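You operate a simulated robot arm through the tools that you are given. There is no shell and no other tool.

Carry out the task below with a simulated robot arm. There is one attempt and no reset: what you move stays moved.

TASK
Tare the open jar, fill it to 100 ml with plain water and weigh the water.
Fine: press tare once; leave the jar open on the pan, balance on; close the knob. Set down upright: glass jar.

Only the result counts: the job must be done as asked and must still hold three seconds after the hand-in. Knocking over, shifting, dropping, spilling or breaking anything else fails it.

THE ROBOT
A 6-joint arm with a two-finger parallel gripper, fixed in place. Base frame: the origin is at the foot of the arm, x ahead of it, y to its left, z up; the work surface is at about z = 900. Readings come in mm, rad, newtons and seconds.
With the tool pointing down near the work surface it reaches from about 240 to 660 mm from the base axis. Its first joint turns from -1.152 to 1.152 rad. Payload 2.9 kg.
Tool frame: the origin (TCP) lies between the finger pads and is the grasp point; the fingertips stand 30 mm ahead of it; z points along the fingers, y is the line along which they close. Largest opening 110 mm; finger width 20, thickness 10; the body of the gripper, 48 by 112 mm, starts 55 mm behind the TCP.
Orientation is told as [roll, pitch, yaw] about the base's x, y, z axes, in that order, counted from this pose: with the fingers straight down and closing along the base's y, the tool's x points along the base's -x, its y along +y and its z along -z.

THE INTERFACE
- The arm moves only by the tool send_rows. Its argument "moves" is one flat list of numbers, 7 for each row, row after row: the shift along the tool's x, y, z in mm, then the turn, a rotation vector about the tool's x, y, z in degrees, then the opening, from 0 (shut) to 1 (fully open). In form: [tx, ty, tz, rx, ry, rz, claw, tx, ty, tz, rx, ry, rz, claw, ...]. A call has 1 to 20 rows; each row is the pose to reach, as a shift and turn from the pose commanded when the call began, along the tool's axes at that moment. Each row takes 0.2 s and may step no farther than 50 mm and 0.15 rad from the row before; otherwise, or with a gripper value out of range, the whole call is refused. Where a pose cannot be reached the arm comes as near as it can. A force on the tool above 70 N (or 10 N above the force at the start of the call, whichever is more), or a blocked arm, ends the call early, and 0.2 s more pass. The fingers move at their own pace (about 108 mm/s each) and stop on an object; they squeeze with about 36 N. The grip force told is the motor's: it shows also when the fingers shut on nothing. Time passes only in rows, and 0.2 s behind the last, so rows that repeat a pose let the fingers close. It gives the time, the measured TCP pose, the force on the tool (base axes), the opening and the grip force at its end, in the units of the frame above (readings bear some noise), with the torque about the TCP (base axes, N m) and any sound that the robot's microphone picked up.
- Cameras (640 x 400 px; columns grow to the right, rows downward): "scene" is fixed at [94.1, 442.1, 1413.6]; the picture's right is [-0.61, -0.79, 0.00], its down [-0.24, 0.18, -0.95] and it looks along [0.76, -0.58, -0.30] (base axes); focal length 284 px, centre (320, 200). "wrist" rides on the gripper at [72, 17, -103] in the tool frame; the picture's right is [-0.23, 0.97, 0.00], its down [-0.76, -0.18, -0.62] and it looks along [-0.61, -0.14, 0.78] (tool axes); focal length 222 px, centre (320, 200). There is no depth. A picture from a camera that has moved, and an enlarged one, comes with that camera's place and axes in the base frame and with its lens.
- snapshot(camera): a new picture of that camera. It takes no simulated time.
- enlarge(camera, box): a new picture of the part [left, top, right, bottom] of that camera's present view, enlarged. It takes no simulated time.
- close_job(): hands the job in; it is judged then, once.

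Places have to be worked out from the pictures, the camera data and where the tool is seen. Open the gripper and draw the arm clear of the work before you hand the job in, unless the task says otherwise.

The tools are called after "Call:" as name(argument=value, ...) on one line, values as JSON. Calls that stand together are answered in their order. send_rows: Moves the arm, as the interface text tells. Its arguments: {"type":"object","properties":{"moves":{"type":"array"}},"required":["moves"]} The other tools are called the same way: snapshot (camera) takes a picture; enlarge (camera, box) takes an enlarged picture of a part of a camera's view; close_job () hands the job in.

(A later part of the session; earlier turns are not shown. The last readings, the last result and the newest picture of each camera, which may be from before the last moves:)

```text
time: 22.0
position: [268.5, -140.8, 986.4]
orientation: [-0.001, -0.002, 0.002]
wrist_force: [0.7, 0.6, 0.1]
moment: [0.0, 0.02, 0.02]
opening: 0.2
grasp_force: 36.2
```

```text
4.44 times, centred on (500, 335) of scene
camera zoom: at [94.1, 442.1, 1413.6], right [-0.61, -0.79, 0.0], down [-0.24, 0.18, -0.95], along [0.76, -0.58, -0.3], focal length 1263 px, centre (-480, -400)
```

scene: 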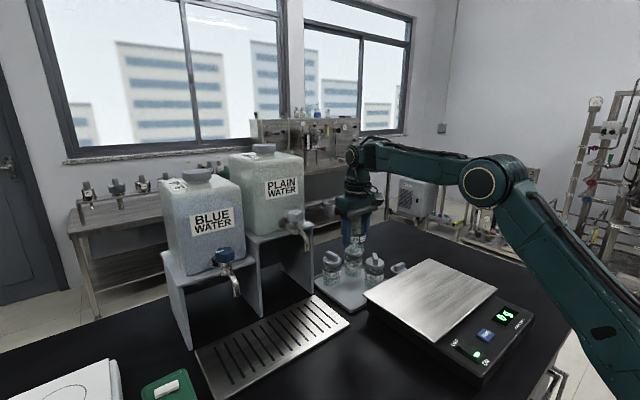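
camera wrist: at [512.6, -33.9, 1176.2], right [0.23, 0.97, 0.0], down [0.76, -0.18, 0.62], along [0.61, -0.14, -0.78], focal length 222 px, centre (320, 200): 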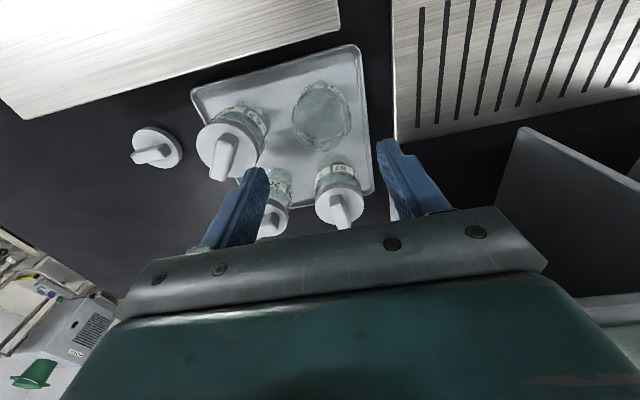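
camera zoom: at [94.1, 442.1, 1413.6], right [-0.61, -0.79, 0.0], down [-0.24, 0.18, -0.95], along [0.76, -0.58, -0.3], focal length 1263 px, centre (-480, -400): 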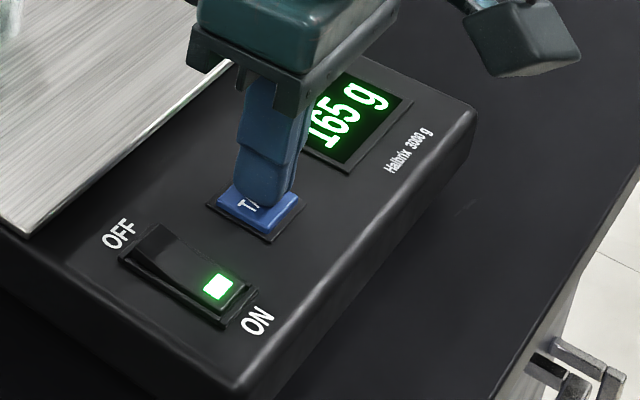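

The tip appears to just touch the key with no force yet. I press on monotonically, 1 mm per row.

Call:
send_rows(moves=[0, 0, 1, 0, 0, 0, 0, 0, 0, 2, 0, 0, 0, 0])

Call:
enlarge(camera="scene", box=[450, 290, 550, 380])

```text
time: 22.6
position: [268.2, -142.3, 985.2]
orientation: [0.0, -0.002, 0.002]
wrist_force: [0.3, -0.5, -0.7]
moment: [-0.04, 0.02, 0.02]
opening: 0.0
grasp_force: 36.0
```

```text
4.44 times, centred on (500, 335) of scene
camera zoom: at [94.1, 442.2, 1413.6], right [-0.61, -0.79, 0.0], down [-0.24, 0.18, -0.95], along [0.76, -0.58, -0.3], focal length 1263 px, centre (-480, -400)
```

zoom: 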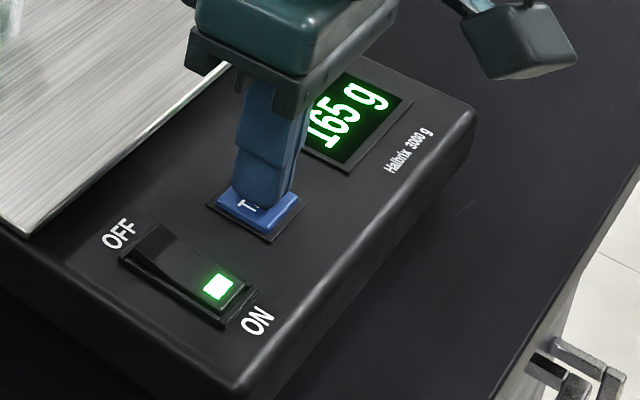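

Call:
send_rows(moves=[0, 0, 1, 0, 0, 0, 0, 0, 0, 2, 0, 0, 0, 0])

Call:
enlarge(camera="scene", box=[450, 290, 550, 380])

```text
time: 23.2
position: [267.3, -141.9, 982.9]
orientation: [0.0, -0.002, 0.001]
wrist_force: [-0.7, -1.2, 1.2]
moment: [-0.01, 0.0, -0.01]
opening: 0.2
grasp_force: 35.9
heard: click
```

```text
4.44 times, centred on (500, 335) of scene
camera zoom: at [94.0, 442.1, 1413.6], right [-0.61, -0.79, 0.0], down [-0.24, 0.18, -0.95], along [0.76, -0.58, -0.3], focal length 1263 px, centre (-480, -400)
```

zoom: 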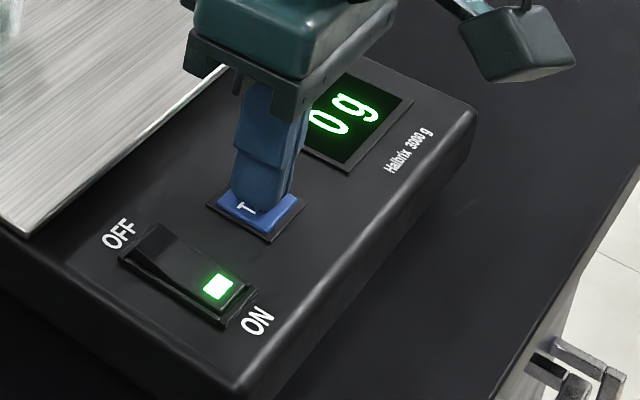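

One click and the display is at 0 g: tared. I lift away and go back over the jar with the fingers open.

Call:
send_rows(moves=[0, 0, -45, 0, 0, 0, 0, 0, 0, -90, 0, 0, 0, 0, 0, 0, -130, 0, 0, 0, 0, 0, 0, -150, 0, 0, 0, 0, -40, 1, -150, 0, 0, 0, 0.7, -80, 2, -150, 0, 0, 0, 0.7, -120, 2.5, -150, 0, 0, 0, 0.7, -158, 2.5, -150, 0, 0, 0, 0.7, -158, 2.5, -120, 0, 0, 0, 0.7, -158, 2.5, -100, 0, 0, 0, 0.7])

Call:
enlarge(camera="wrist", box=[180, 20, 460, 240])

Call:
enlarge(camera="scene", box=[380, 230, 560, 380])

```text
time: 25.4
position: [426.5, -139.6, 1082.9]
orientation: [0.001, -0.003, 0.0]
wrist_force: [-0.3, -0.3, -0.1]
moment: [-0.02, 0.02, 0.03]
opening: 77.0
grasp_force: 0.1
```

```text
1.82 times, centred on (320, 130) of wrist
camera zoom: at [354.1, -121.5, 1186.9], right [0.23, 0.97, 0.0], down [0.76, -0.18, 0.62], along [0.61, -0.14, -0.78], focal length 404 px, centre (320, 327)
```

zoom: 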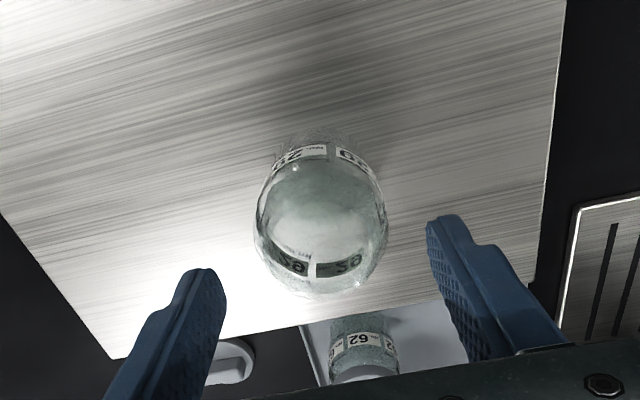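

```text
2.67 times, centred on (470, 305) of scene
camera zoom: at [94.1, 442.1, 1413.6], right [-0.61, -0.79, 0.0], down [-0.24, 0.18, -0.95], along [0.76, -0.58, -0.3], focal length 758 px, centre (-80, -80)
```

zoom: 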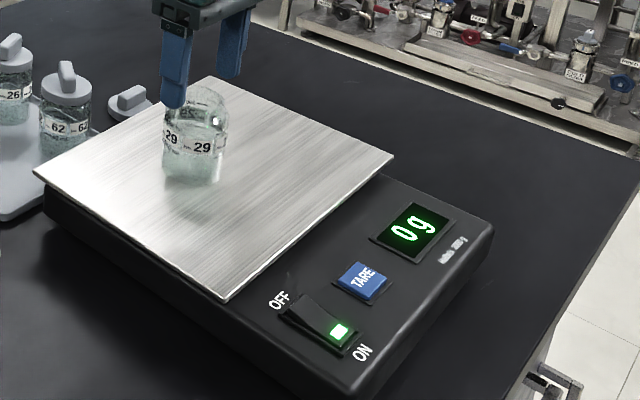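

Before filling I want an accurate location of the plain-water spout and knob, so I move the empty, open gripper to look at the tap from above.

Call:
send_rows(moves=[0, 0, -42, 0, 0, 0, 0.7, 0, 0, -84, 0, 0, 0, 0.7, 0, 0, -126, 0, 0, 0, 0.7, 0, 0, -167, 0, 0, 0, 0.7, -8, 42, -167, 0, 0, 0, 0.7, -16, 84, -167, 0, 0, 0, 0.7, -24, 126, -167, 0, 0, 0, 0.7, -32, 168, -167, 0, 0, 0, 0.7, -40, 210, -167, 0, 0, 0, 0.7, -44, 252, -167, 0, 0, 0, 0.7, -44, 252, -167, 0, 0, 0, 0.7])

Call:
snapshot(camera="wrist")

Call:
snapshot(camera="scene")

```text
time: 27.8
position: [470.6, 115.3, 1248.6]
orientation: [-0.001, -0.003, 0.001]
wrist_force: [0.4, 0.4, -0.1]
moment: [0.04, 0.01, -0.01]
opening: 77.2
grasp_force: 0.1
```

```text
taken
camera wrist: at [397.4, 133.3, 1354.3], right [0.23, 0.97, 0.0], down [0.76, -0.18, 0.62], along [0.61, -0.14, -0.78], focal length 222 px, centre (320, 200)
```

wrist: 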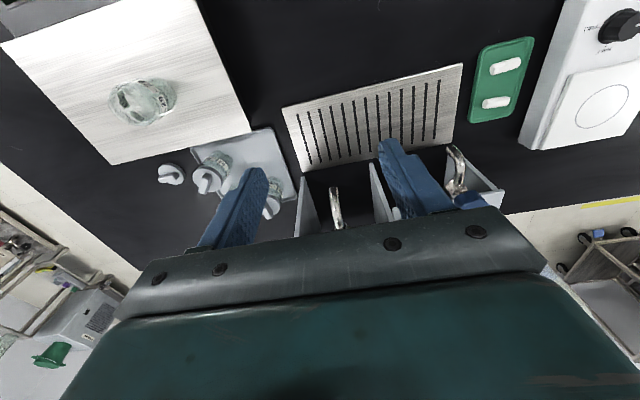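

```text
taken
```

scene: 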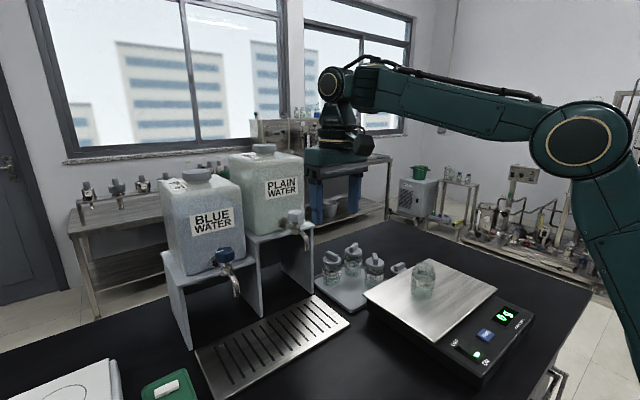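

Call:
enlarge(camera="wrist", box=[280, 150, 400, 250])

Call:
enlarge(camera="scene", box=[260, 195, 330, 265])

```text
4.00 times, centred on (340, 200) of wrist
camera zoom: at [397.4, 133.3, 1354.3], right [0.23, 0.97, 0.0], down [0.76, -0.18, 0.62], along [0.61, -0.14, -0.78], focal length 888 px, centre (240, 200)
```

zoom: 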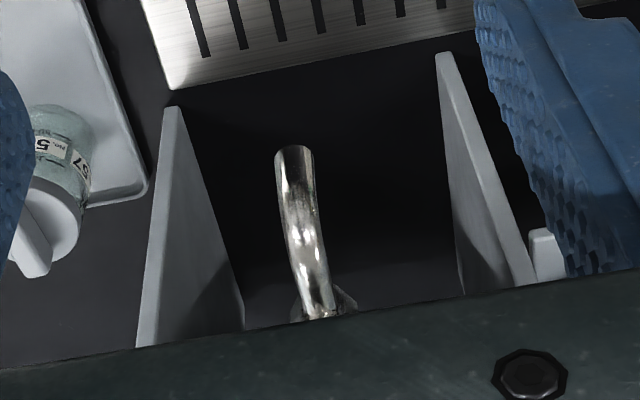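

```text
5.71 times, centred on (295, 230) of scene
camera zoom: at [94.0, 442.2, 1413.6], right [-0.61, -0.79, 0.0], down [-0.24, 0.18, -0.95], along [0.76, -0.58, -0.3], focal length 1624 px, centre (463, 29)
```

zoom: 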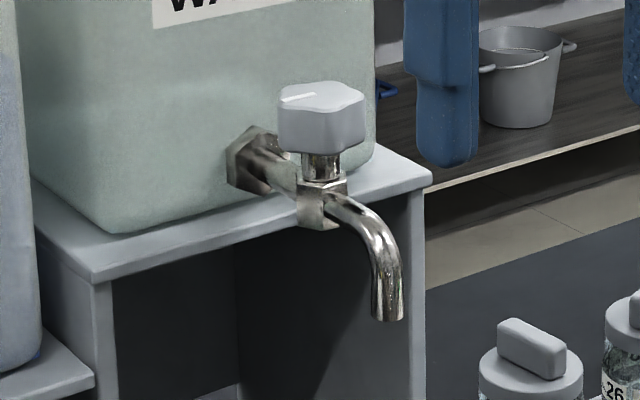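

Triangulation puts the spout outlet at about (576, 110, 1109). Next I move up and forward to see the knob from above.

Call:
send_rows(moves=[-30, -1, -27, 0, 0, 0, 0.7, -60, -2, -54, 0, 0, 0, 0.7, -89, -4, -81, 0, 0, 0, 0.7, -89, -4, -81, 0, 0, 0, 0.7])

Call:
snapshot(camera="wrist")

Call:
enlarge(camera="wrist", box=[260, 110, 400, 230])

```text
time: 28.8
position: [514.0, 106.1, 1284.5]
orientation: [0.001, -0.003, 0.003]
wrist_force: [-1.2, -0.3, -0.1]
moment: [-0.04, 0.0, -0.02]
opening: 77.0
grasp_force: 0.0
out of reach, approached as far as the arm can: row 2, 3, 4
```

```text
taken
camera wrist: at [441.4, 124.4, 1390.5], right [0.23, 0.97, 0.0], down [0.76, -0.18, 0.62], along [0.61, -0.14, -0.78], focal length 222 px, centre (320, 200)
```

wrist: 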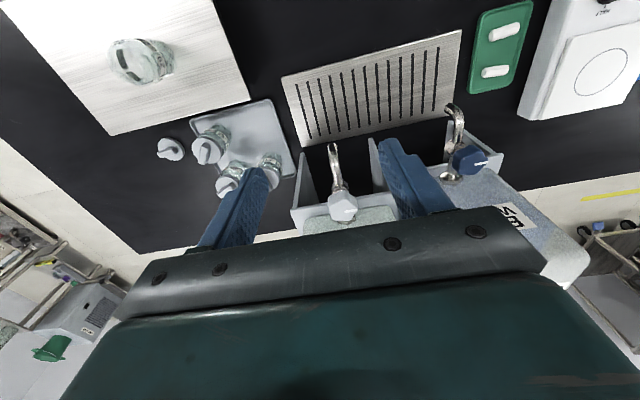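

```text
3.33 times, centred on (330, 170) of wrist
camera zoom: at [441.4, 124.4, 1390.5], right [0.23, 0.97, 0.0], down [0.76, -0.18, 0.62], along [0.61, -0.14, -0.78], focal length 740 px, centre (287, 300)
```

zoom: 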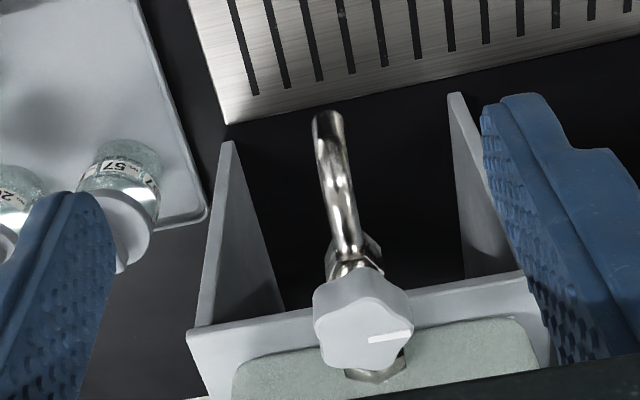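

The knob's white mark points to +y, and I found the arm can't reach this high with the tool vertical. So for both the knob and the jar under the spout I'll use a 45° forward tilt. First I back off and check what pose the arm now counts from.

Call:
enlarge(camera="wrist", box=[315, 170, 375, 230])

Call:
send_rows(moves=[30, 0, 30, 0, 0, 0, 0.7, 60, 0, 50, 0, 0, 0, 0.7, 60, 0, 50, 0, 0, 0, 0.7])

```text
6.67 times, centred on (345, 200) of wrist
camera zoom: at [441.4, 124.4, 1390.5], right [0.23, 0.97, 0.0], down [0.76, -0.18, 0.62], along [0.61, -0.14, -0.78], focal length 1481 px, centre (153, 200)
```

zoom: 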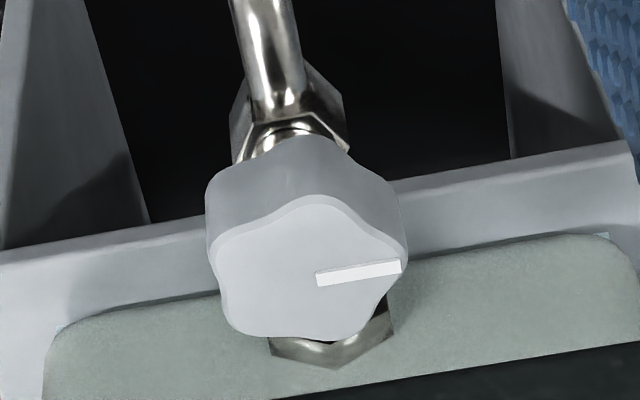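

```text
time: 29.6
position: [455.1, 110.5, 1237.5]
orientation: [0.001, -0.002, -0.001]
wrist_force: [0.0, 0.1, -0.2]
moment: [-0.02, 0.0, 0.0]
opening: 77.1
grasp_force: 0.0
```

The knob axis triangulates to (619, 110.4) with its top at z=1191 and a lobe at +y (the white mark). Now I go back toward the jar on the pan while tilting the tool 45° forward.

Call:
send_rows(moves=[10.75, -31.2, 20.4, 0, -5.625, 0, 0.7, 21.5, -62.4, 40.8, 0, -11.25, 0, 0.7, 32.25, -93.6, 61.2, 0, -16.875, 0, 0.7, 43, -124.8, 81.6, 0, -22.5, 0, 0.7, 53.75, -156, 102, 0, -28.125, 0, 0.7, 64.5, -187.2, 122.4, 0, -33.75, 0, 0.7, 75.25, -218.4, 142.8, 0, -39.375, 0, 0.7, 86, -249.5, 163, 0, -45, 0, 0.7, 86, -249.5, 163, 0, -45, 0, 0.7])

Call:
snapshot(camera="wrist")

Call:
snapshot(camera="scene")

```text
time: 31.6
position: [366.1, -141.6, 1075.0]
orientation: [0.001, -0.788, 0.003]
wrist_force: [-0.6, -1.2, -0.4]
moment: [-0.02, 0.0, 0.04]
opening: 76.9
grasp_force: 0.0
```

```text
taken
camera wrist: at [241.8, -123.0, 1097.2], right [0.16, 0.97, 0.16], down [0.1, -0.18, 0.98], along [0.98, -0.14, -0.12], focal length 222 px, centre (320, 200)
```

wrist: 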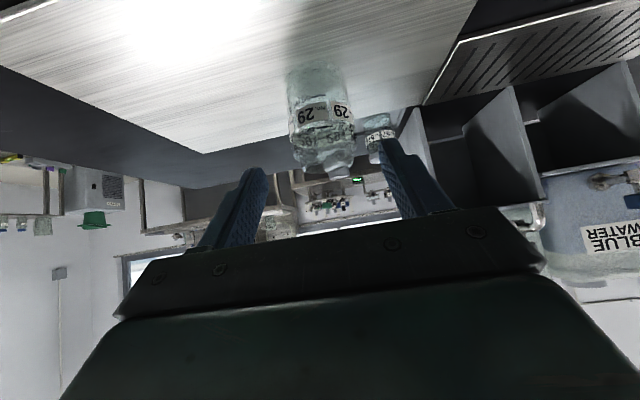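

```text
taken
```

scene: 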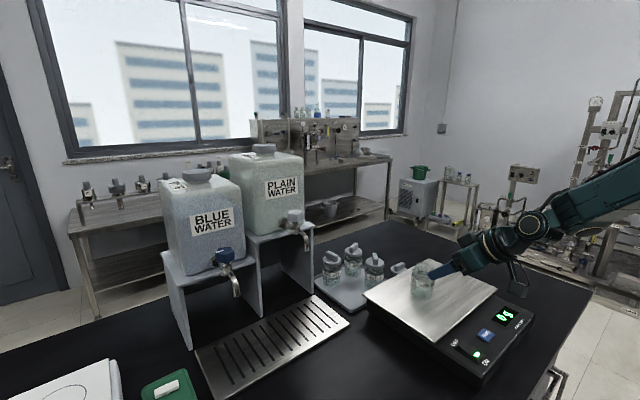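

Call:
enlarge(camera="wrist", box=[230, 40, 430, 220])

Call:
enlarge(camera="scene", box=[380, 220, 540, 330])

```text
2.22 times, centred on (330, 130) of wrist
camera zoom: at [241.8, -123.0, 1097.2], right [0.16, 0.97, 0.16], down [0.1, -0.18, 0.98], along [0.98, -0.14, -0.12], focal length 494 px, centre (298, 356)
```

zoom: 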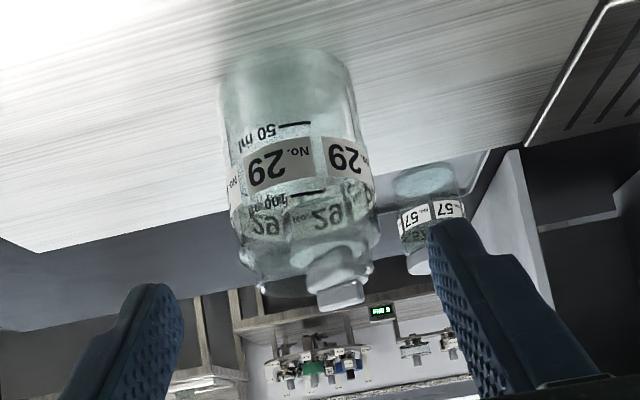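

```text
3.64 times, centred on (460, 275) of scene
camera zoom: at [94.1, 442.1, 1413.6], right [-0.61, -0.79, 0.0], down [-0.24, 0.18, -0.95], along [0.76, -0.58, -0.3], focal length 1033 px, centre (-189, -73)
```

zoom: 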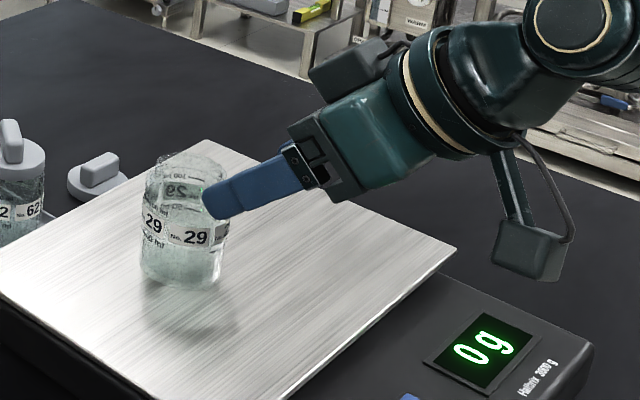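

The jar is centred between the fingers. I advance along the tool axis (about 83 mm) to straddle it.

Call:
send_rows(moves=[0, 0.5, 30, 0, 0, 0, 0.7, -1, 1, 55, 0, 0, 0, 0.7, -2, 1, 72, 0, 0, 0, 0.7, -2, 1, 82.5, 0, 0, 0, 0.7])

Call:
snapshot(camera="wrist")

Call:
enlarge(camera="scene", box=[380, 220, 540, 330])

```text
time: 32.6
position: [427.5, -139.9, 1016.3]
orientation: [0.001, -0.787, -0.001]
wrist_force: [-0.4, -0.4, 1.2]
moment: [0.0, 0.01, 0.0]
opening: 77.3
grasp_force: 0.0
```

```text
taken
camera wrist: at [303.2, -122.2, 1040.1], right [0.16, 0.97, 0.16], down [0.1, -0.18, 0.98], along [0.98, -0.14, -0.12], focal length 222 px, centre (320, 200)
```

wrist: 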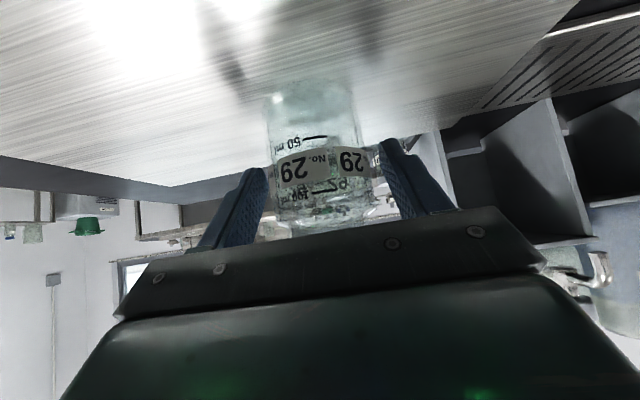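

```text
3.64 times, centred on (460, 275) of scene
camera zoom: at [94.1, 442.1, 1413.6], right [-0.61, -0.79, 0.0], down [-0.24, 0.18, -0.95], along [0.76, -0.58, -0.3], focal length 1033 px, centre (-189, -73)
```

zoom: 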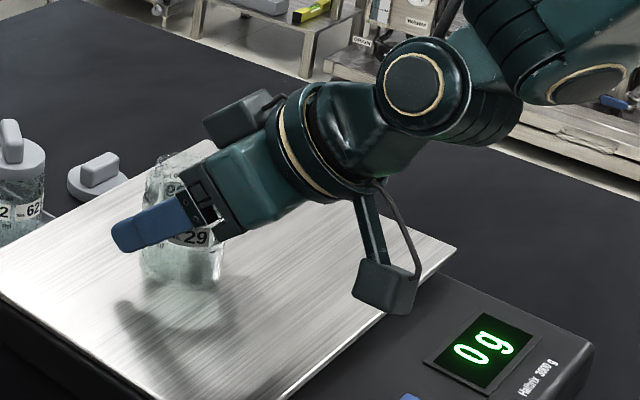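

Fingers straddle the jar at label height; closing on it and then lifting 15 mm to test the hold.

Call:
send_rows(moves=[0, 0, 0, 0, 0, 0, 0.58, 0, 0, 0, 0, 0, 0, 0.48, 0, 0, 0, 0, 0, 0, 0.4, 0, 0, 0, 0, 0, 0, 0.4])

Call:
enlarge(camera="scene", box=[380, 220, 540, 330])

```text
time: 33.6
position: [427.6, -139.1, 1016.4]
orientation: [-0.001, -0.787, 0.0]
wrist_force: [0.7, 0.2, -0.2]
moment: [-0.04, -0.03, -0.03]
opening: 55.1
grasp_force: 35.5
```

```text
3.64 times, centred on (460, 275) of scene
camera zoom: at [94.1, 442.1, 1413.6], right [-0.61, -0.79, 0.0], down [-0.24, 0.18, -0.95], along [0.76, -0.58, -0.3], focal length 1033 px, centre (-189, -73)
```

zoom: 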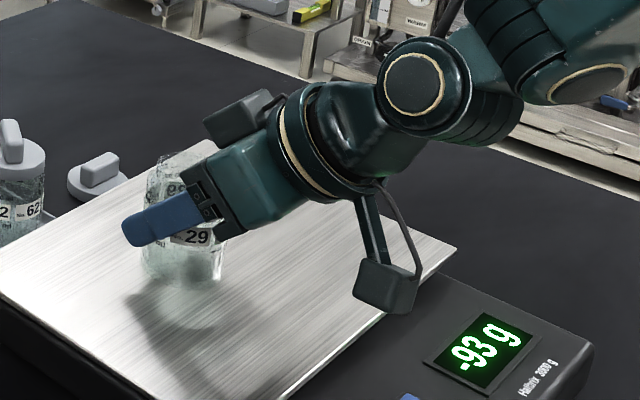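

The jar is held (display went negative as it unloads). I lift it 60 mm and carry it across to in front of the spout at y≈110.

Call:
send_rows(moves=[-10.6, 0, -10.6, 0, 0, 0, 0.4, -28, 0, -28, 0, 0, 0, 0.4, -42.4, 0, -42.4, 0, 0, 0, 0.4, -45.2, 42, -39.6, 0, 0, 0, 0.4, -48.1, 84, -36.8, 0, 0, 0, 0.4, -50.9, 126, -33.9, 0, 0, 0, 0.4, -53.7, 168, -31.1, 0, 0, 0, 0.4, -56.6, 210, -28.3, 0, 0, 0, 0.4, -58, 250, -26.9, 0, 0, 0, 0.4, -58, 250, -26.9, 0, 0, 0, 0.4])

Call:
snapshot(camera="scene")

Call:
snapshot(camera="wrist")

```text
time: 35.8
position: [449.0, 108.5, 1077.2]
orientation: [0.0, -0.786, 0.001]
wrist_force: [0.6, 0.0, -2.0]
moment: [0.01, 0.02, -0.04]
opening: 54.9
grasp_force: 35.5
```

```text
taken
```

scene: 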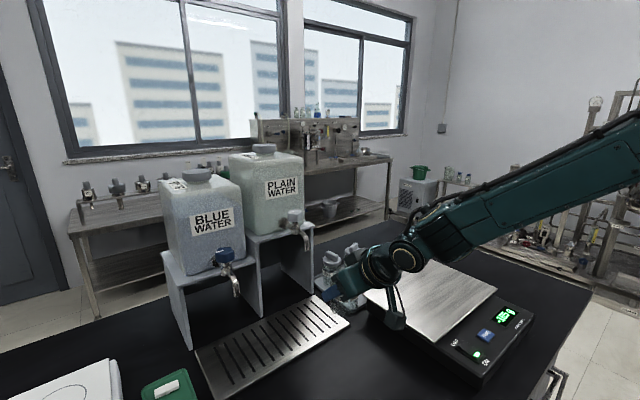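

```text
taken
camera wrist: at [324.9, 126.7, 1101.3], right [0.16, 0.97, 0.16], down [0.1, -0.18, 0.98], along [0.98, -0.14, -0.12], focal length 222 px, centre (320, 200)
```

wrist: 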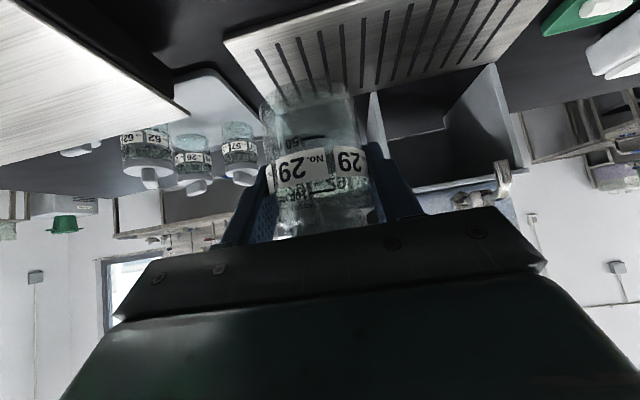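

The jar is held level and upright. I now lower it and slide it forward to beneath the spout (TCP to about (579, 110.5, 980)), staying above the drip tray.

Call:
send_rows(moves=[3.5, 0.4, 46, 0, 0, 0, 0.4, 7.1, 0.8, 91.9, 0, 0, 0, 0.4, 4.9, 0.8, 132.2, 0, 0, 0, 0.4, -14.8, 0.8, 152, 0, 0, 0, 0.4, -23.3, 0.8, 160.5, 0, 0, 0, 0.4, -23.3, 0.8, 160.5, 0, 0, 0, 0.4])

Call:
snapshot(camera="scene")

Call:
enlarge(camera="scene", box=[240, 210, 380, 350])

Call:
snapshot(camera="wrist")

```text
time: 37.2
position: [578.8, 111.8, 979.8]
orientation: [0.0, -0.786, -0.002]
wrist_force: [-0.5, 0.7, -2.5]
moment: [0.01, 0.02, 0.04]
opening: 55.0
grasp_force: 36.0
```

```text
taken
```

scene: 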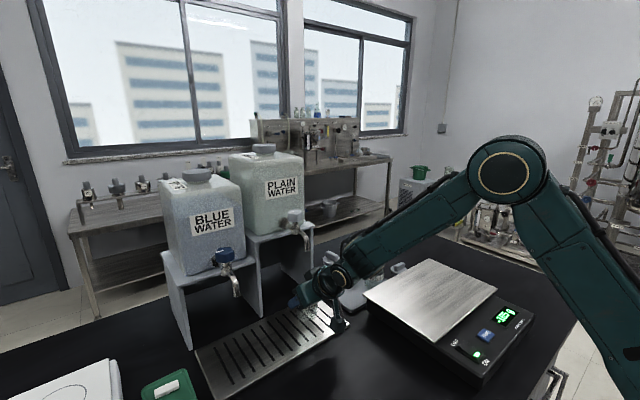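

```text
2.86 times, centred on (310, 280) of scene
camera zoom: at [94.1, 442.2, 1413.6], right [-0.61, -0.79, 0.0], down [-0.24, 0.18, -0.95], along [0.76, -0.58, -0.3], focal length 812 px, centre (349, -29)
```

zoom: 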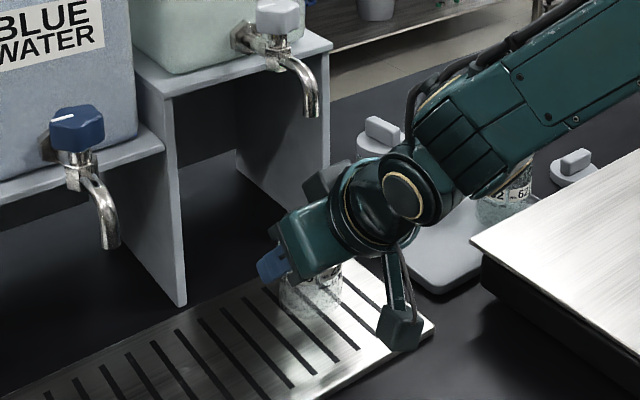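

```text
taken
camera wrist: at [455.3, 128.5, 1003.0], right [0.16, 0.97, 0.16], down [0.1, -0.18, 0.98], along [0.98, -0.14, -0.12], focal length 222 px, centre (320, 200)
```

wrist: 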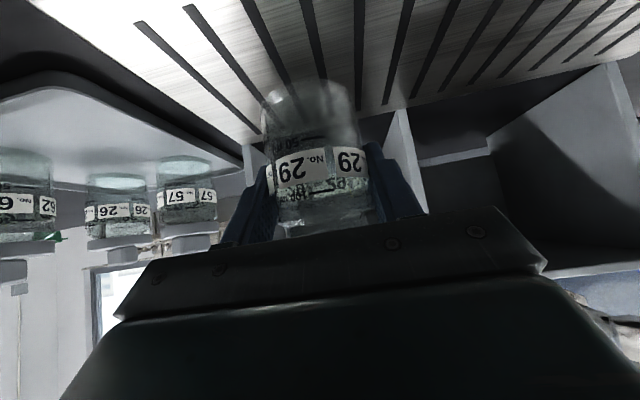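

The jar lines up with the spout in the scene view. Lowering toward the drip tray, first 20 mm and then in small steps.

Call:
send_rows(moves=[7, 0, 7, 0, 0, 0, 0.4, 14.1, 0, 14.1, 0, 0, 0, 0.4, 16.3, 0, 16.3, 0, 0, 0, 0.4])

Call:
enlarge(camera="wrist", box=[230, 40, 430, 240])

```text
time: 38.0
position: [579.0, 110.1, 958.8]
orientation: [0.003, -0.793, -0.001]
wrist_force: [-4.5, 1.6, 17.9]
moment: [-0.06, 0.68, -0.03]
opening: 54.7
grasp_force: 35.6
```

```text
2.00 times, centred on (330, 140) of wrist
camera zoom: at [455.2, 127.6, 982.3], right [0.16, 0.97, 0.16], down [0.09, -0.18, 0.98], along [0.98, -0.14, -0.12], focal length 444 px, centre (300, 320)
```

zoom: 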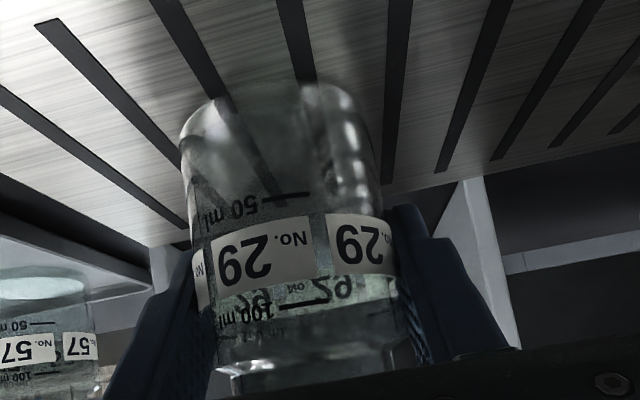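

It has touched down on the drip tray (18 N). I ease up 1.5 mm and open the fingers to release it.

Call:
send_rows(moves=[-1, 0, -1, 0, 0, 0, 0.4, -1, 0, -1, 0, 0, 0, 0.52, -1, 0, -1, 0, 0, 0, 0.6, -1, 0, -1, 0, 0, 0, 0.7, -1, 0, -1, 0, 0, 0, 0.7])

Call:
enlarge(camera="wrist", box=[230, 40, 430, 240])

```text
time: 39.2
position: [578.4, 109.9, 958.7]
orientation: [0.002, -0.787, 0.0]
wrist_force: [0.0, 0.1, 0.3]
moment: [-0.01, 0.02, 0.01]
opening: 77.0
grasp_force: 0.0
```

```text
2.00 times, centred on (330, 140) of wrist
camera zoom: at [454.2, 127.6, 981.4], right [0.16, 0.97, 0.16], down [0.1, -0.18, 0.98], along [0.98, -0.14, -0.12], focal length 444 px, centre (300, 320)
```

zoom: 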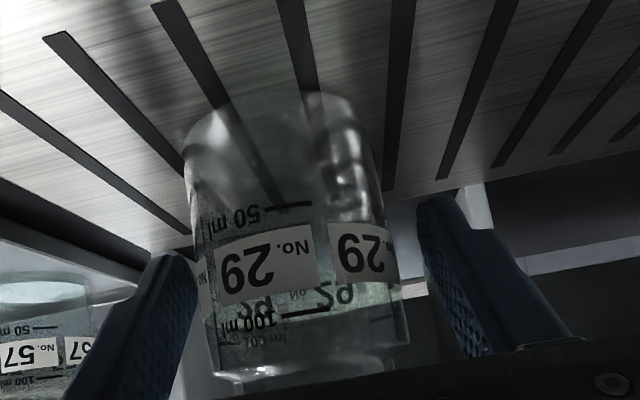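

Released and standing on the tray. I retreat along the tool axis and look at the jar against the spout.

Call:
send_rows(moves=[0, 0, -30, 0, 0, 0, 0.7, 0, 0, -70, 0, 0, 0, 0.7, 0, 0, -110, 0, 0, 0, 0.7, 0, 0, -110, 0, 0, 0, 0.7])

Call:
snapshot(camera="wrist")

Call:
enlarge(camera="scene", box=[250, 200, 370, 340])

```text
time: 40.2
position: [501.4, 110.6, 1034.9]
orientation: [0.001, -0.785, 0.0]
wrist_force: [0.2, -0.2, 0.2]
moment: [0.0, 0.0, 0.0]
opening: 77.4
grasp_force: 0.1
```

```text
taken
camera wrist: at [376.5, 128.3, 1058.1], right [0.16, 0.97, 0.16], down [0.1, -0.18, 0.98], along [0.98, -0.14, -0.12], focal length 222 px, centre (320, 200)
```

wrist: 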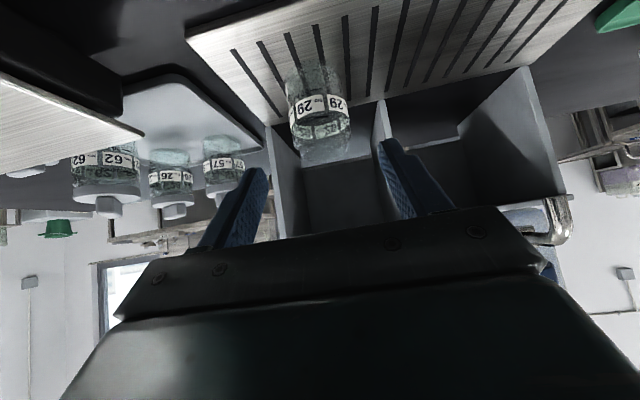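

```text
2.86 times, centred on (310, 270) of scene
camera zoom: at [94.0, 442.1, 1413.6], right [-0.61, -0.79, 0.0], down [-0.24, 0.18, -0.95], along [0.76, -0.58, -0.3], focal length 812 px, centre (349, 0)
```

zoom: 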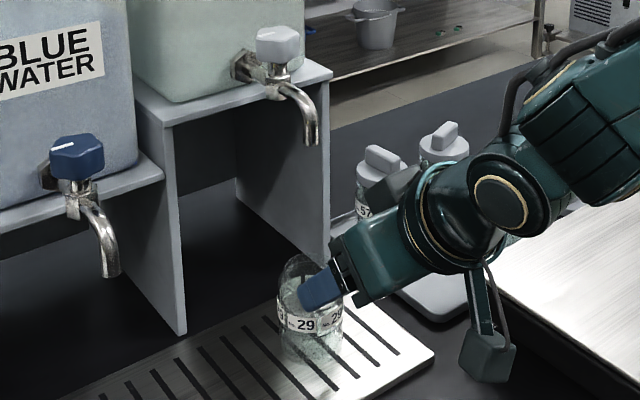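

The jar stands under the spout as predicted. Now I raise the arm in front of the tap and move to a pre-grasp 80 mm behind the knob along the tilted tool axis.

Call:
send_rows(moves=[-29, 0, -29, 0, 0, 0, 0.6, -58, 0, -58, 0, 0, 0, 0.6, -87, 0.5, -87, 0, 0, 0, 0.6, -116, 1, -116, 0, 0, 0, 0.6, -143.5, 1, -143.5, 0, 0, 0, 0.6, -165, 1, -122, 0, 0, 0, 0.6, -186.6, 1, -100.4, 0, 0, 0, 0.6, -186.6, 1, -100.4, 0, 0, 0, 0.6])

Call:
snapshot(camera="wrist")

Call:
snapshot(camera="scene")

```text
time: 42.0
position: [559.9, 110.7, 1240.2]
orientation: [0.0, -0.787, 0.002]
wrist_force: [-0.5, -0.9, 0.0]
moment: [0.01, -0.02, 0.0]
opening: 66.2
grasp_force: 0.1
```

```text
taken
camera wrist: at [435.8, 128.3, 1263.1], right [0.16, 0.97, 0.16], down [0.1, -0.18, 0.98], along [0.98, -0.14, -0.12], focal length 222 px, centre (320, 200)
```

wrist: 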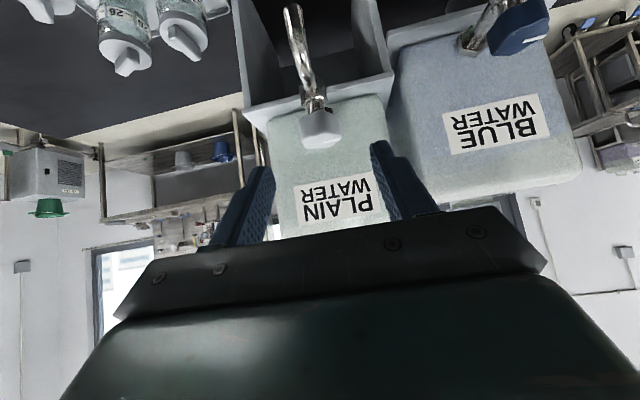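

```text
taken
```

scene: 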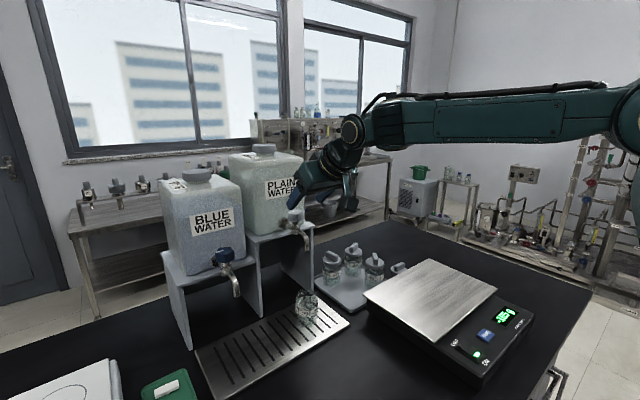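

Call:
enlarge(camera="wrist", box=[260, 40, 400, 220])

Call:
enlarge(camera="scene", box=[260, 150, 360, 250])

Call:
enlarge(camera="scene", box=[280, 270, 340, 340])

```text
2.22 times, centred on (330, 130) of wrist
camera zoom: at [435.8, 128.3, 1263.1], right [0.16, 0.97, 0.16], down [0.1, -0.18, 0.98], along [0.98, -0.14, -0.12], focal length 494 px, centre (298, 356)
```

zoom: 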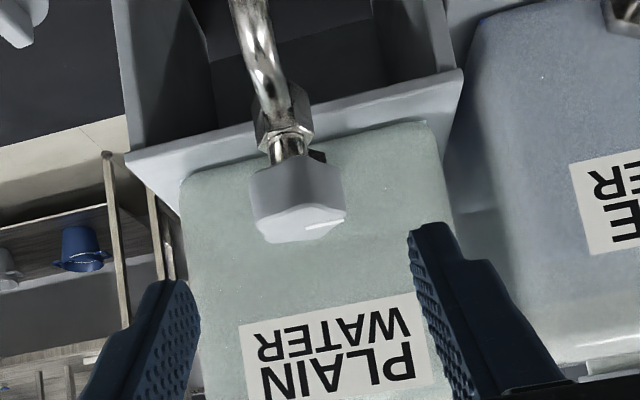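

```text
4.00 times, centred on (310, 200) of scene
camera zoom: at [94.1, 442.1, 1413.6], right [-0.61, -0.79, 0.0], down [-0.24, 0.18, -0.95], along [0.76, -0.58, -0.3], focal length 1136 px, centre (360, 200)
```

zoom: 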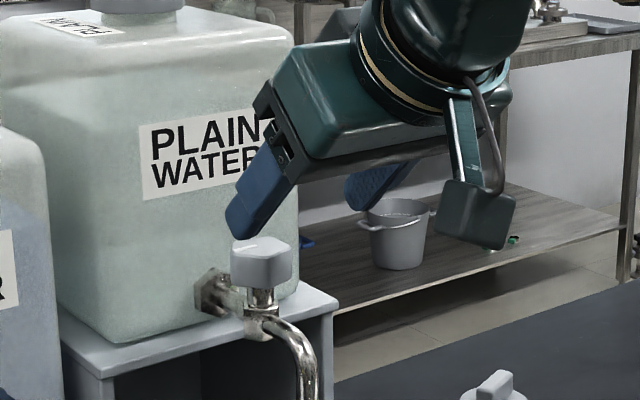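

```text
5.71 times, centred on (310, 305) of scene
camera zoom: at [94.1, 442.1, 1413.6], right [-0.61, -0.79, 0.0], down [-0.24, 0.18, -0.95], along [0.76, -0.58, -0.3], focal length 1624 px, centre (377, -400)
```

zoom: 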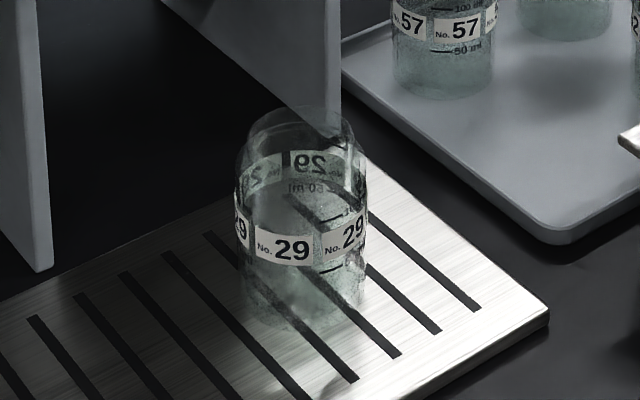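

The knob appears where predicted, (619, 111, 1181). I advance along the tool axis, first 60 mm and then check.

Call:
send_rows(moves=[0, 0.5, 30, 0, 0, 0, 0.6, 0, 1, 60, 0, 0, 0, 0.6, 0, 1, 60, 0, 0, 0, 0.6])

Call:
enlarge(camera="wrist", box=[240, 80, 420, 220])

Call:
enlarge(camera="scene", box=[260, 170, 360, 270])

```text
time: 42.8
position: [603.3, 112.6, 1195.5]
orientation: [0.001, -0.788, 0.0]
wrist_force: [0.1, 0.1, -0.8]
moment: [0.03, 0.02, 0.01]
opening: 66.1
grasp_force: 0.1
```

```text
2.86 times, centred on (330, 150) of wrist
camera zoom: at [479.7, 128.7, 1219.4], right [0.16, 0.97, 0.16], down [0.1, -0.18, 0.98], along [0.98, -0.14, -0.12], focal length 635 px, centre (291, 343)
```

zoom: 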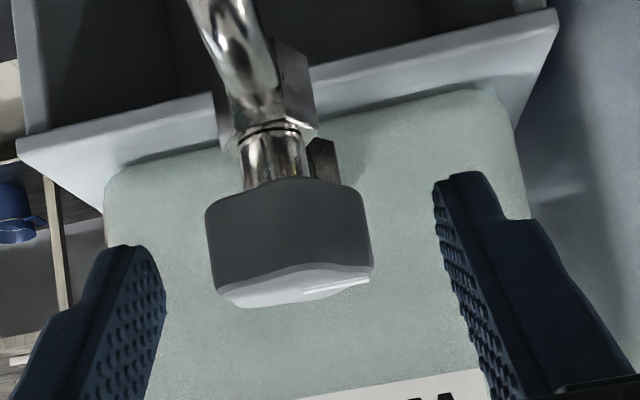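

```text
4.00 times, centred on (310, 220) of scene
camera zoom: at [94.1, 442.1, 1413.6], right [-0.61, -0.79, 0.0], down [-0.24, 0.18, -0.95], along [0.76, -0.58, -0.3], focal length 1136 px, centre (360, 120)
```

zoom: 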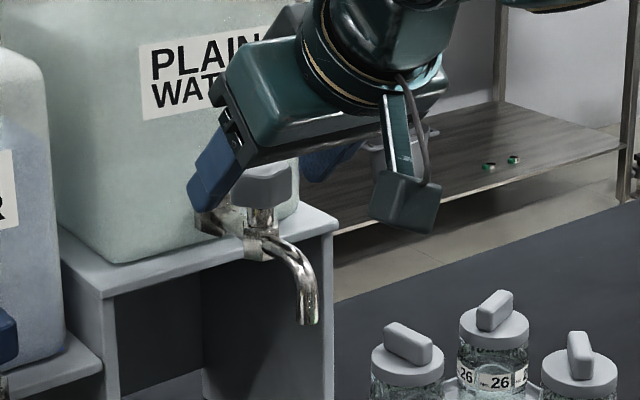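

The knob spans z 1172–1190 and sits centred between the fingers. Advancing the last 22 mm.

Call:
send_rows(moves=[0, 0, 12, 0, 0, 0, 0.6, 0, 0, 22, 0, 0, 0, 0.6, 0, 0, 22, 0, 0, 0, 0.6])

Call:
enlarge(camera="wrist", box=[240, 80, 420, 220])

Call:
enlarge(camera="scene", box=[260, 170, 360, 270])

```text
time: 43.6
position: [620.6, 111.4, 1179.1]
orientation: [0.0, -0.785, -0.001]
wrist_force: [-0.3, -0.4, 0.3]
moment: [-0.01, 0.0, 0.01]
opening: 66.0
grasp_force: 0.1
```

```text
2.86 times, centred on (330, 150) of wrist
camera zoom: at [494.9, 129.5, 1204.0], right [0.16, 0.97, 0.16], down [0.1, -0.18, 0.98], along [0.98, -0.14, -0.12], focal length 635 px, centre (291, 343)
```

zoom: 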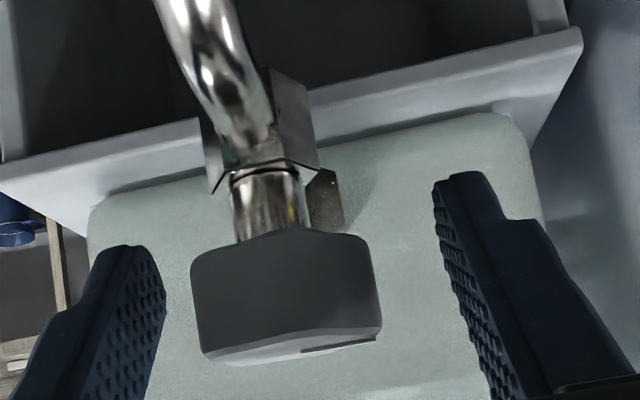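

```text
4.00 times, centred on (310, 220) of scene
camera zoom: at [94.1, 442.1, 1413.6], right [-0.61, -0.79, 0.0], down [-0.24, 0.18, -0.95], along [0.76, -0.58, -0.3], focal length 1136 px, centre (360, 120)
```

zoom: 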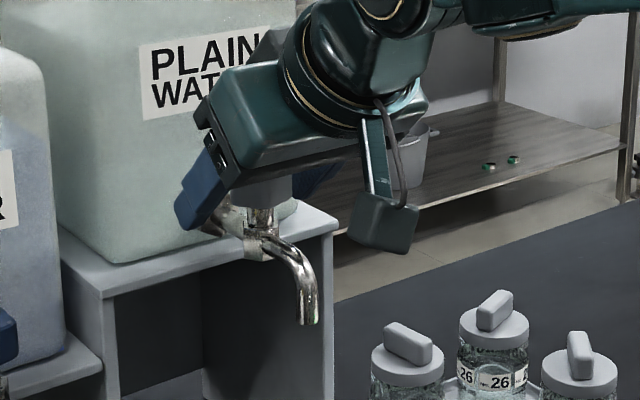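

Everything is aligned; I shift 1.5 mm toward +y (lobe side) and close on the knob.

Call:
send_rows(moves=[0, 1.5, 0, 0, 0, 0, 0.5, 0, 1.5, 0, 0, 0, 0, 0.4, 0, 1.5, 0, 0, 0, 0, 0.3, 0, 1.5, 0, 0, 0, 0, 0.2, 0, 1.5, 0, 0, 0, 0, 0.2])

Call:
enlarge(camera="wrist", box=[240, 80, 420, 220])

Call:
enlarge(camera="scene", box=[260, 200, 360, 340])

```text
time: 44.8
position: [619.6, 111.7, 1180.0]
orientation: [0.0, -0.788, -0.004]
wrist_force: [-1.2, -20.3, 1.1]
moment: [-0.24, 0.3, 0.0]
opening: 34.2
grasp_force: 44.9
```

```text
2.86 times, centred on (330, 150) of wrist
camera zoom: at [495.1, 128.8, 1203.9], right [0.17, 0.97, 0.16], down [0.1, -0.18, 0.98], along [0.98, -0.15, -0.12], focal length 635 px, centre (291, 343)
```

zoom: 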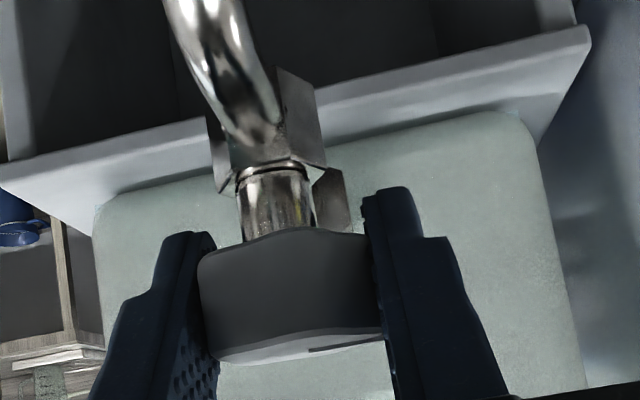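

```text
2.86 times, centred on (310, 270) of scene
camera zoom: at [94.1, 441.4, 1413.9], right [-0.61, -0.79, 0.0], down [-0.24, 0.18, -0.95], along [0.76, -0.58, -0.3], focal length 812 px, centre (349, 0)
```

zoom: 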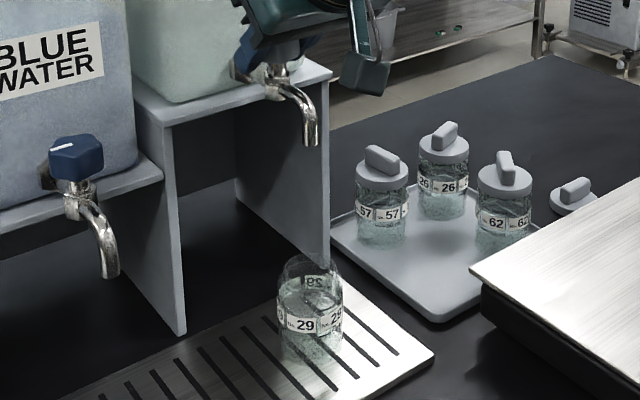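

Gripped at 34 mm, but there's a 20 N side load, meaning I'm about 1–1.5 mm too far to +y. I shift back to relieve it.

Call:
send_rows(moves=[0, -0.8, 0, 0, 0, 0, 0.2, 0, -1.5, 0, 0, 0, 0, 0.2])

```text
time: 45.4
position: [618.6, 109.6, 1178.7]
orientation: [0.001, -0.787, -0.001]
wrist_force: [6.4, -15.5, -0.5]
moment: [-0.36, 0.83, -0.06]
opening: 34.3
grasp_force: 45.0
```

Load fell only slightly; the -y finger still presses harder, so I shift another 2 mm to -y.

Call:
send_rows(moves=[0, -1, 0, 0, 0, 0, 0.2, 0, -2, 0, 0, 0, 0, 0.2])

Call:
enlarge(camera="wrist", box=[240, 80, 420, 220])

```text
time: 46.0
position: [618.4, 109.9, 1180.3]
orientation: [0.001, -0.787, 0.001]
wrist_force: [13.3, -8.7, -2.8]
moment: [-0.43, 0.7, -0.08]
opening: 34.2
grasp_force: 45.0
```

```text
2.86 times, centred on (330, 150) of wrist
camera zoom: at [494.9, 127.8, 1203.8], right [0.16, 0.97, 0.16], down [0.1, -0.18, 0.98], along [0.98, -0.14, -0.12], focal length 635 px, centre (291, 343)
```

zoom: 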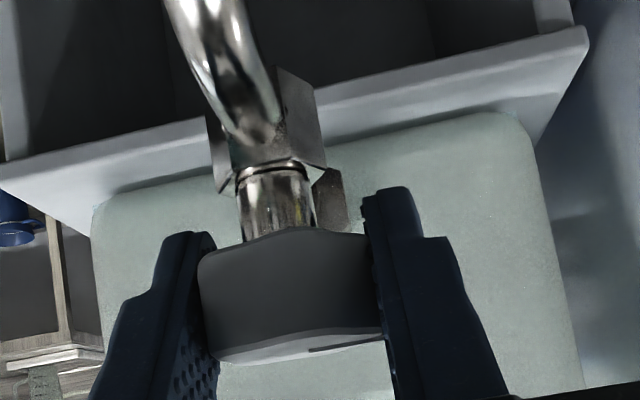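

Loads are now moderate. I try turning the knob counter-clockwise (seen from above) by 8° as a first test, watching torque, sound and the spout.

Call:
send_rows(moves=[0, 0, 0, -2.83, 0, -2.83, 0.2, 0, 0, 0, -5.66, 0, -5.66, 0.2])

Call:
enlarge(camera="scene", box=[260, 200, 360, 340])

Call:
enlarge(camera="wrist", box=[240, 80, 420, 220])

```text
time: 46.6
position: [620.1, 110.1, 1181.1]
orientation: [0.002, -0.786, 0.14]
wrist_force: [7.3, -6.8, -5.9]
moment: [0.18, -0.61, -0.04]
opening: 34.2
grasp_force: 44.7
```

```text
2.86 times, centred on (310, 270) of scene
camera zoom: at [94.4, 441.9, 1413.7], right [-0.61, -0.79, 0.0], down [-0.24, 0.18, -0.95], along [0.76, -0.58, -0.3], focal length 812 px, centre (349, 0)
```

zoom: 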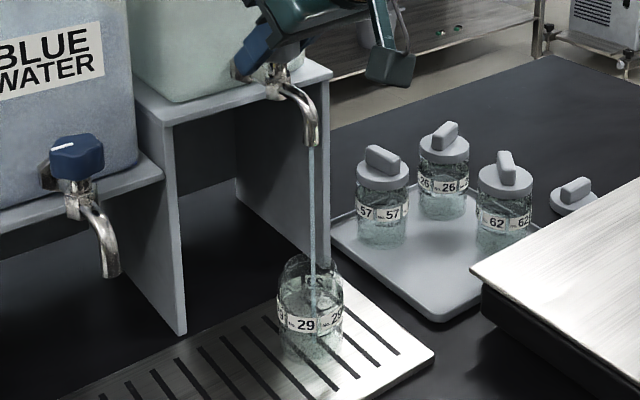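

```text
2.86 times, centred on (330, 150) of wrist
camera zoom: at [493.8, 110.0, 1203.9], right [0.02, 0.99, 0.16], down [0.12, -0.16, 0.98], along [0.99, 0.0, -0.12], focal length 635 px, centre (291, 343)
```

zoom: 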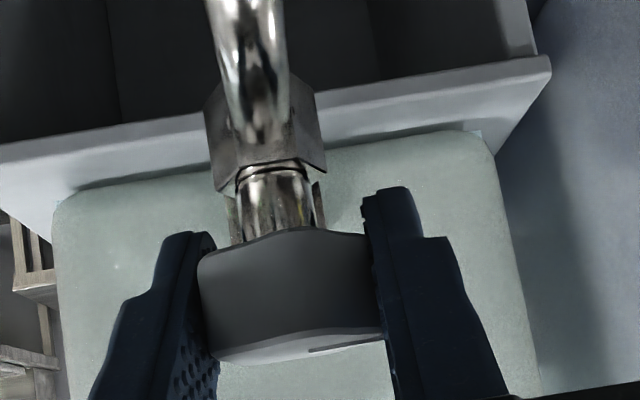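

Water is already streaming into the jar at 8° open. I zoom on the jar level before letting more time pass.

Call:
enlarge(camera="scene", box=[285, 280, 335, 340])

```text
6.67 times, centred on (310, 310) of scene
camera zoom: at [94.4, 441.9, 1413.7], right [-0.61, -0.79, 0.0], down [-0.24, 0.18, -0.95], along [0.76, -0.58, -0.3], focal length 1894 px, centre (387, -533)
```

zoom: 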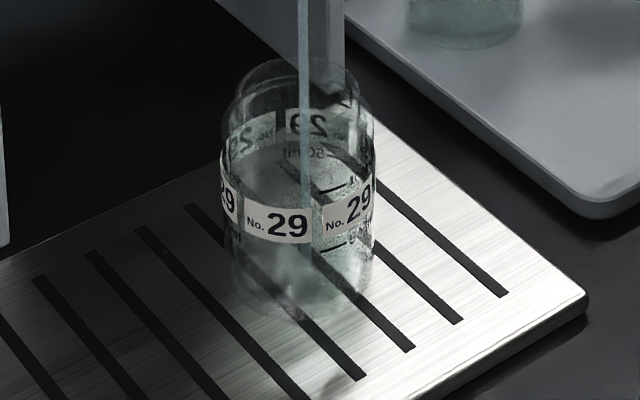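

The stream lands inside the jar. I hold for one second to estimate the flow rate.

Call:
send_rows(moves=[0, 0, 0, 0, 0, 0, 0.2, 0, 0, 0, 0, 0, 0, 0.2, 0, 0, 0, 0, 0, 0, 0.2, 0, 0, 0, 0, 0, 0, 0.2])

Call:
enlarge(camera="scene", box=[285, 280, 335, 340])

```text
time: 47.6
position: [618.7, 109.7, 1180.6]
orientation: [0.0, -0.787, 0.141]
wrist_force: [5.4, -5.1, -6.4]
moment: [0.16, -0.92, 0.03]
opening: 34.4
grasp_force: 45.5
```

```text
6.67 times, centred on (310, 310) of scene
camera zoom: at [94.4, 442.0, 1413.7], right [-0.61, -0.79, 0.0], down [-0.24, 0.18, -0.95], along [0.76, -0.58, -0.3], focal length 1894 px, centre (387, -533)
```

zoom: 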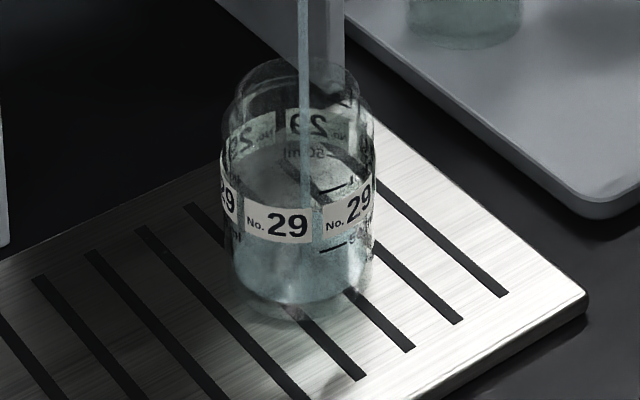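

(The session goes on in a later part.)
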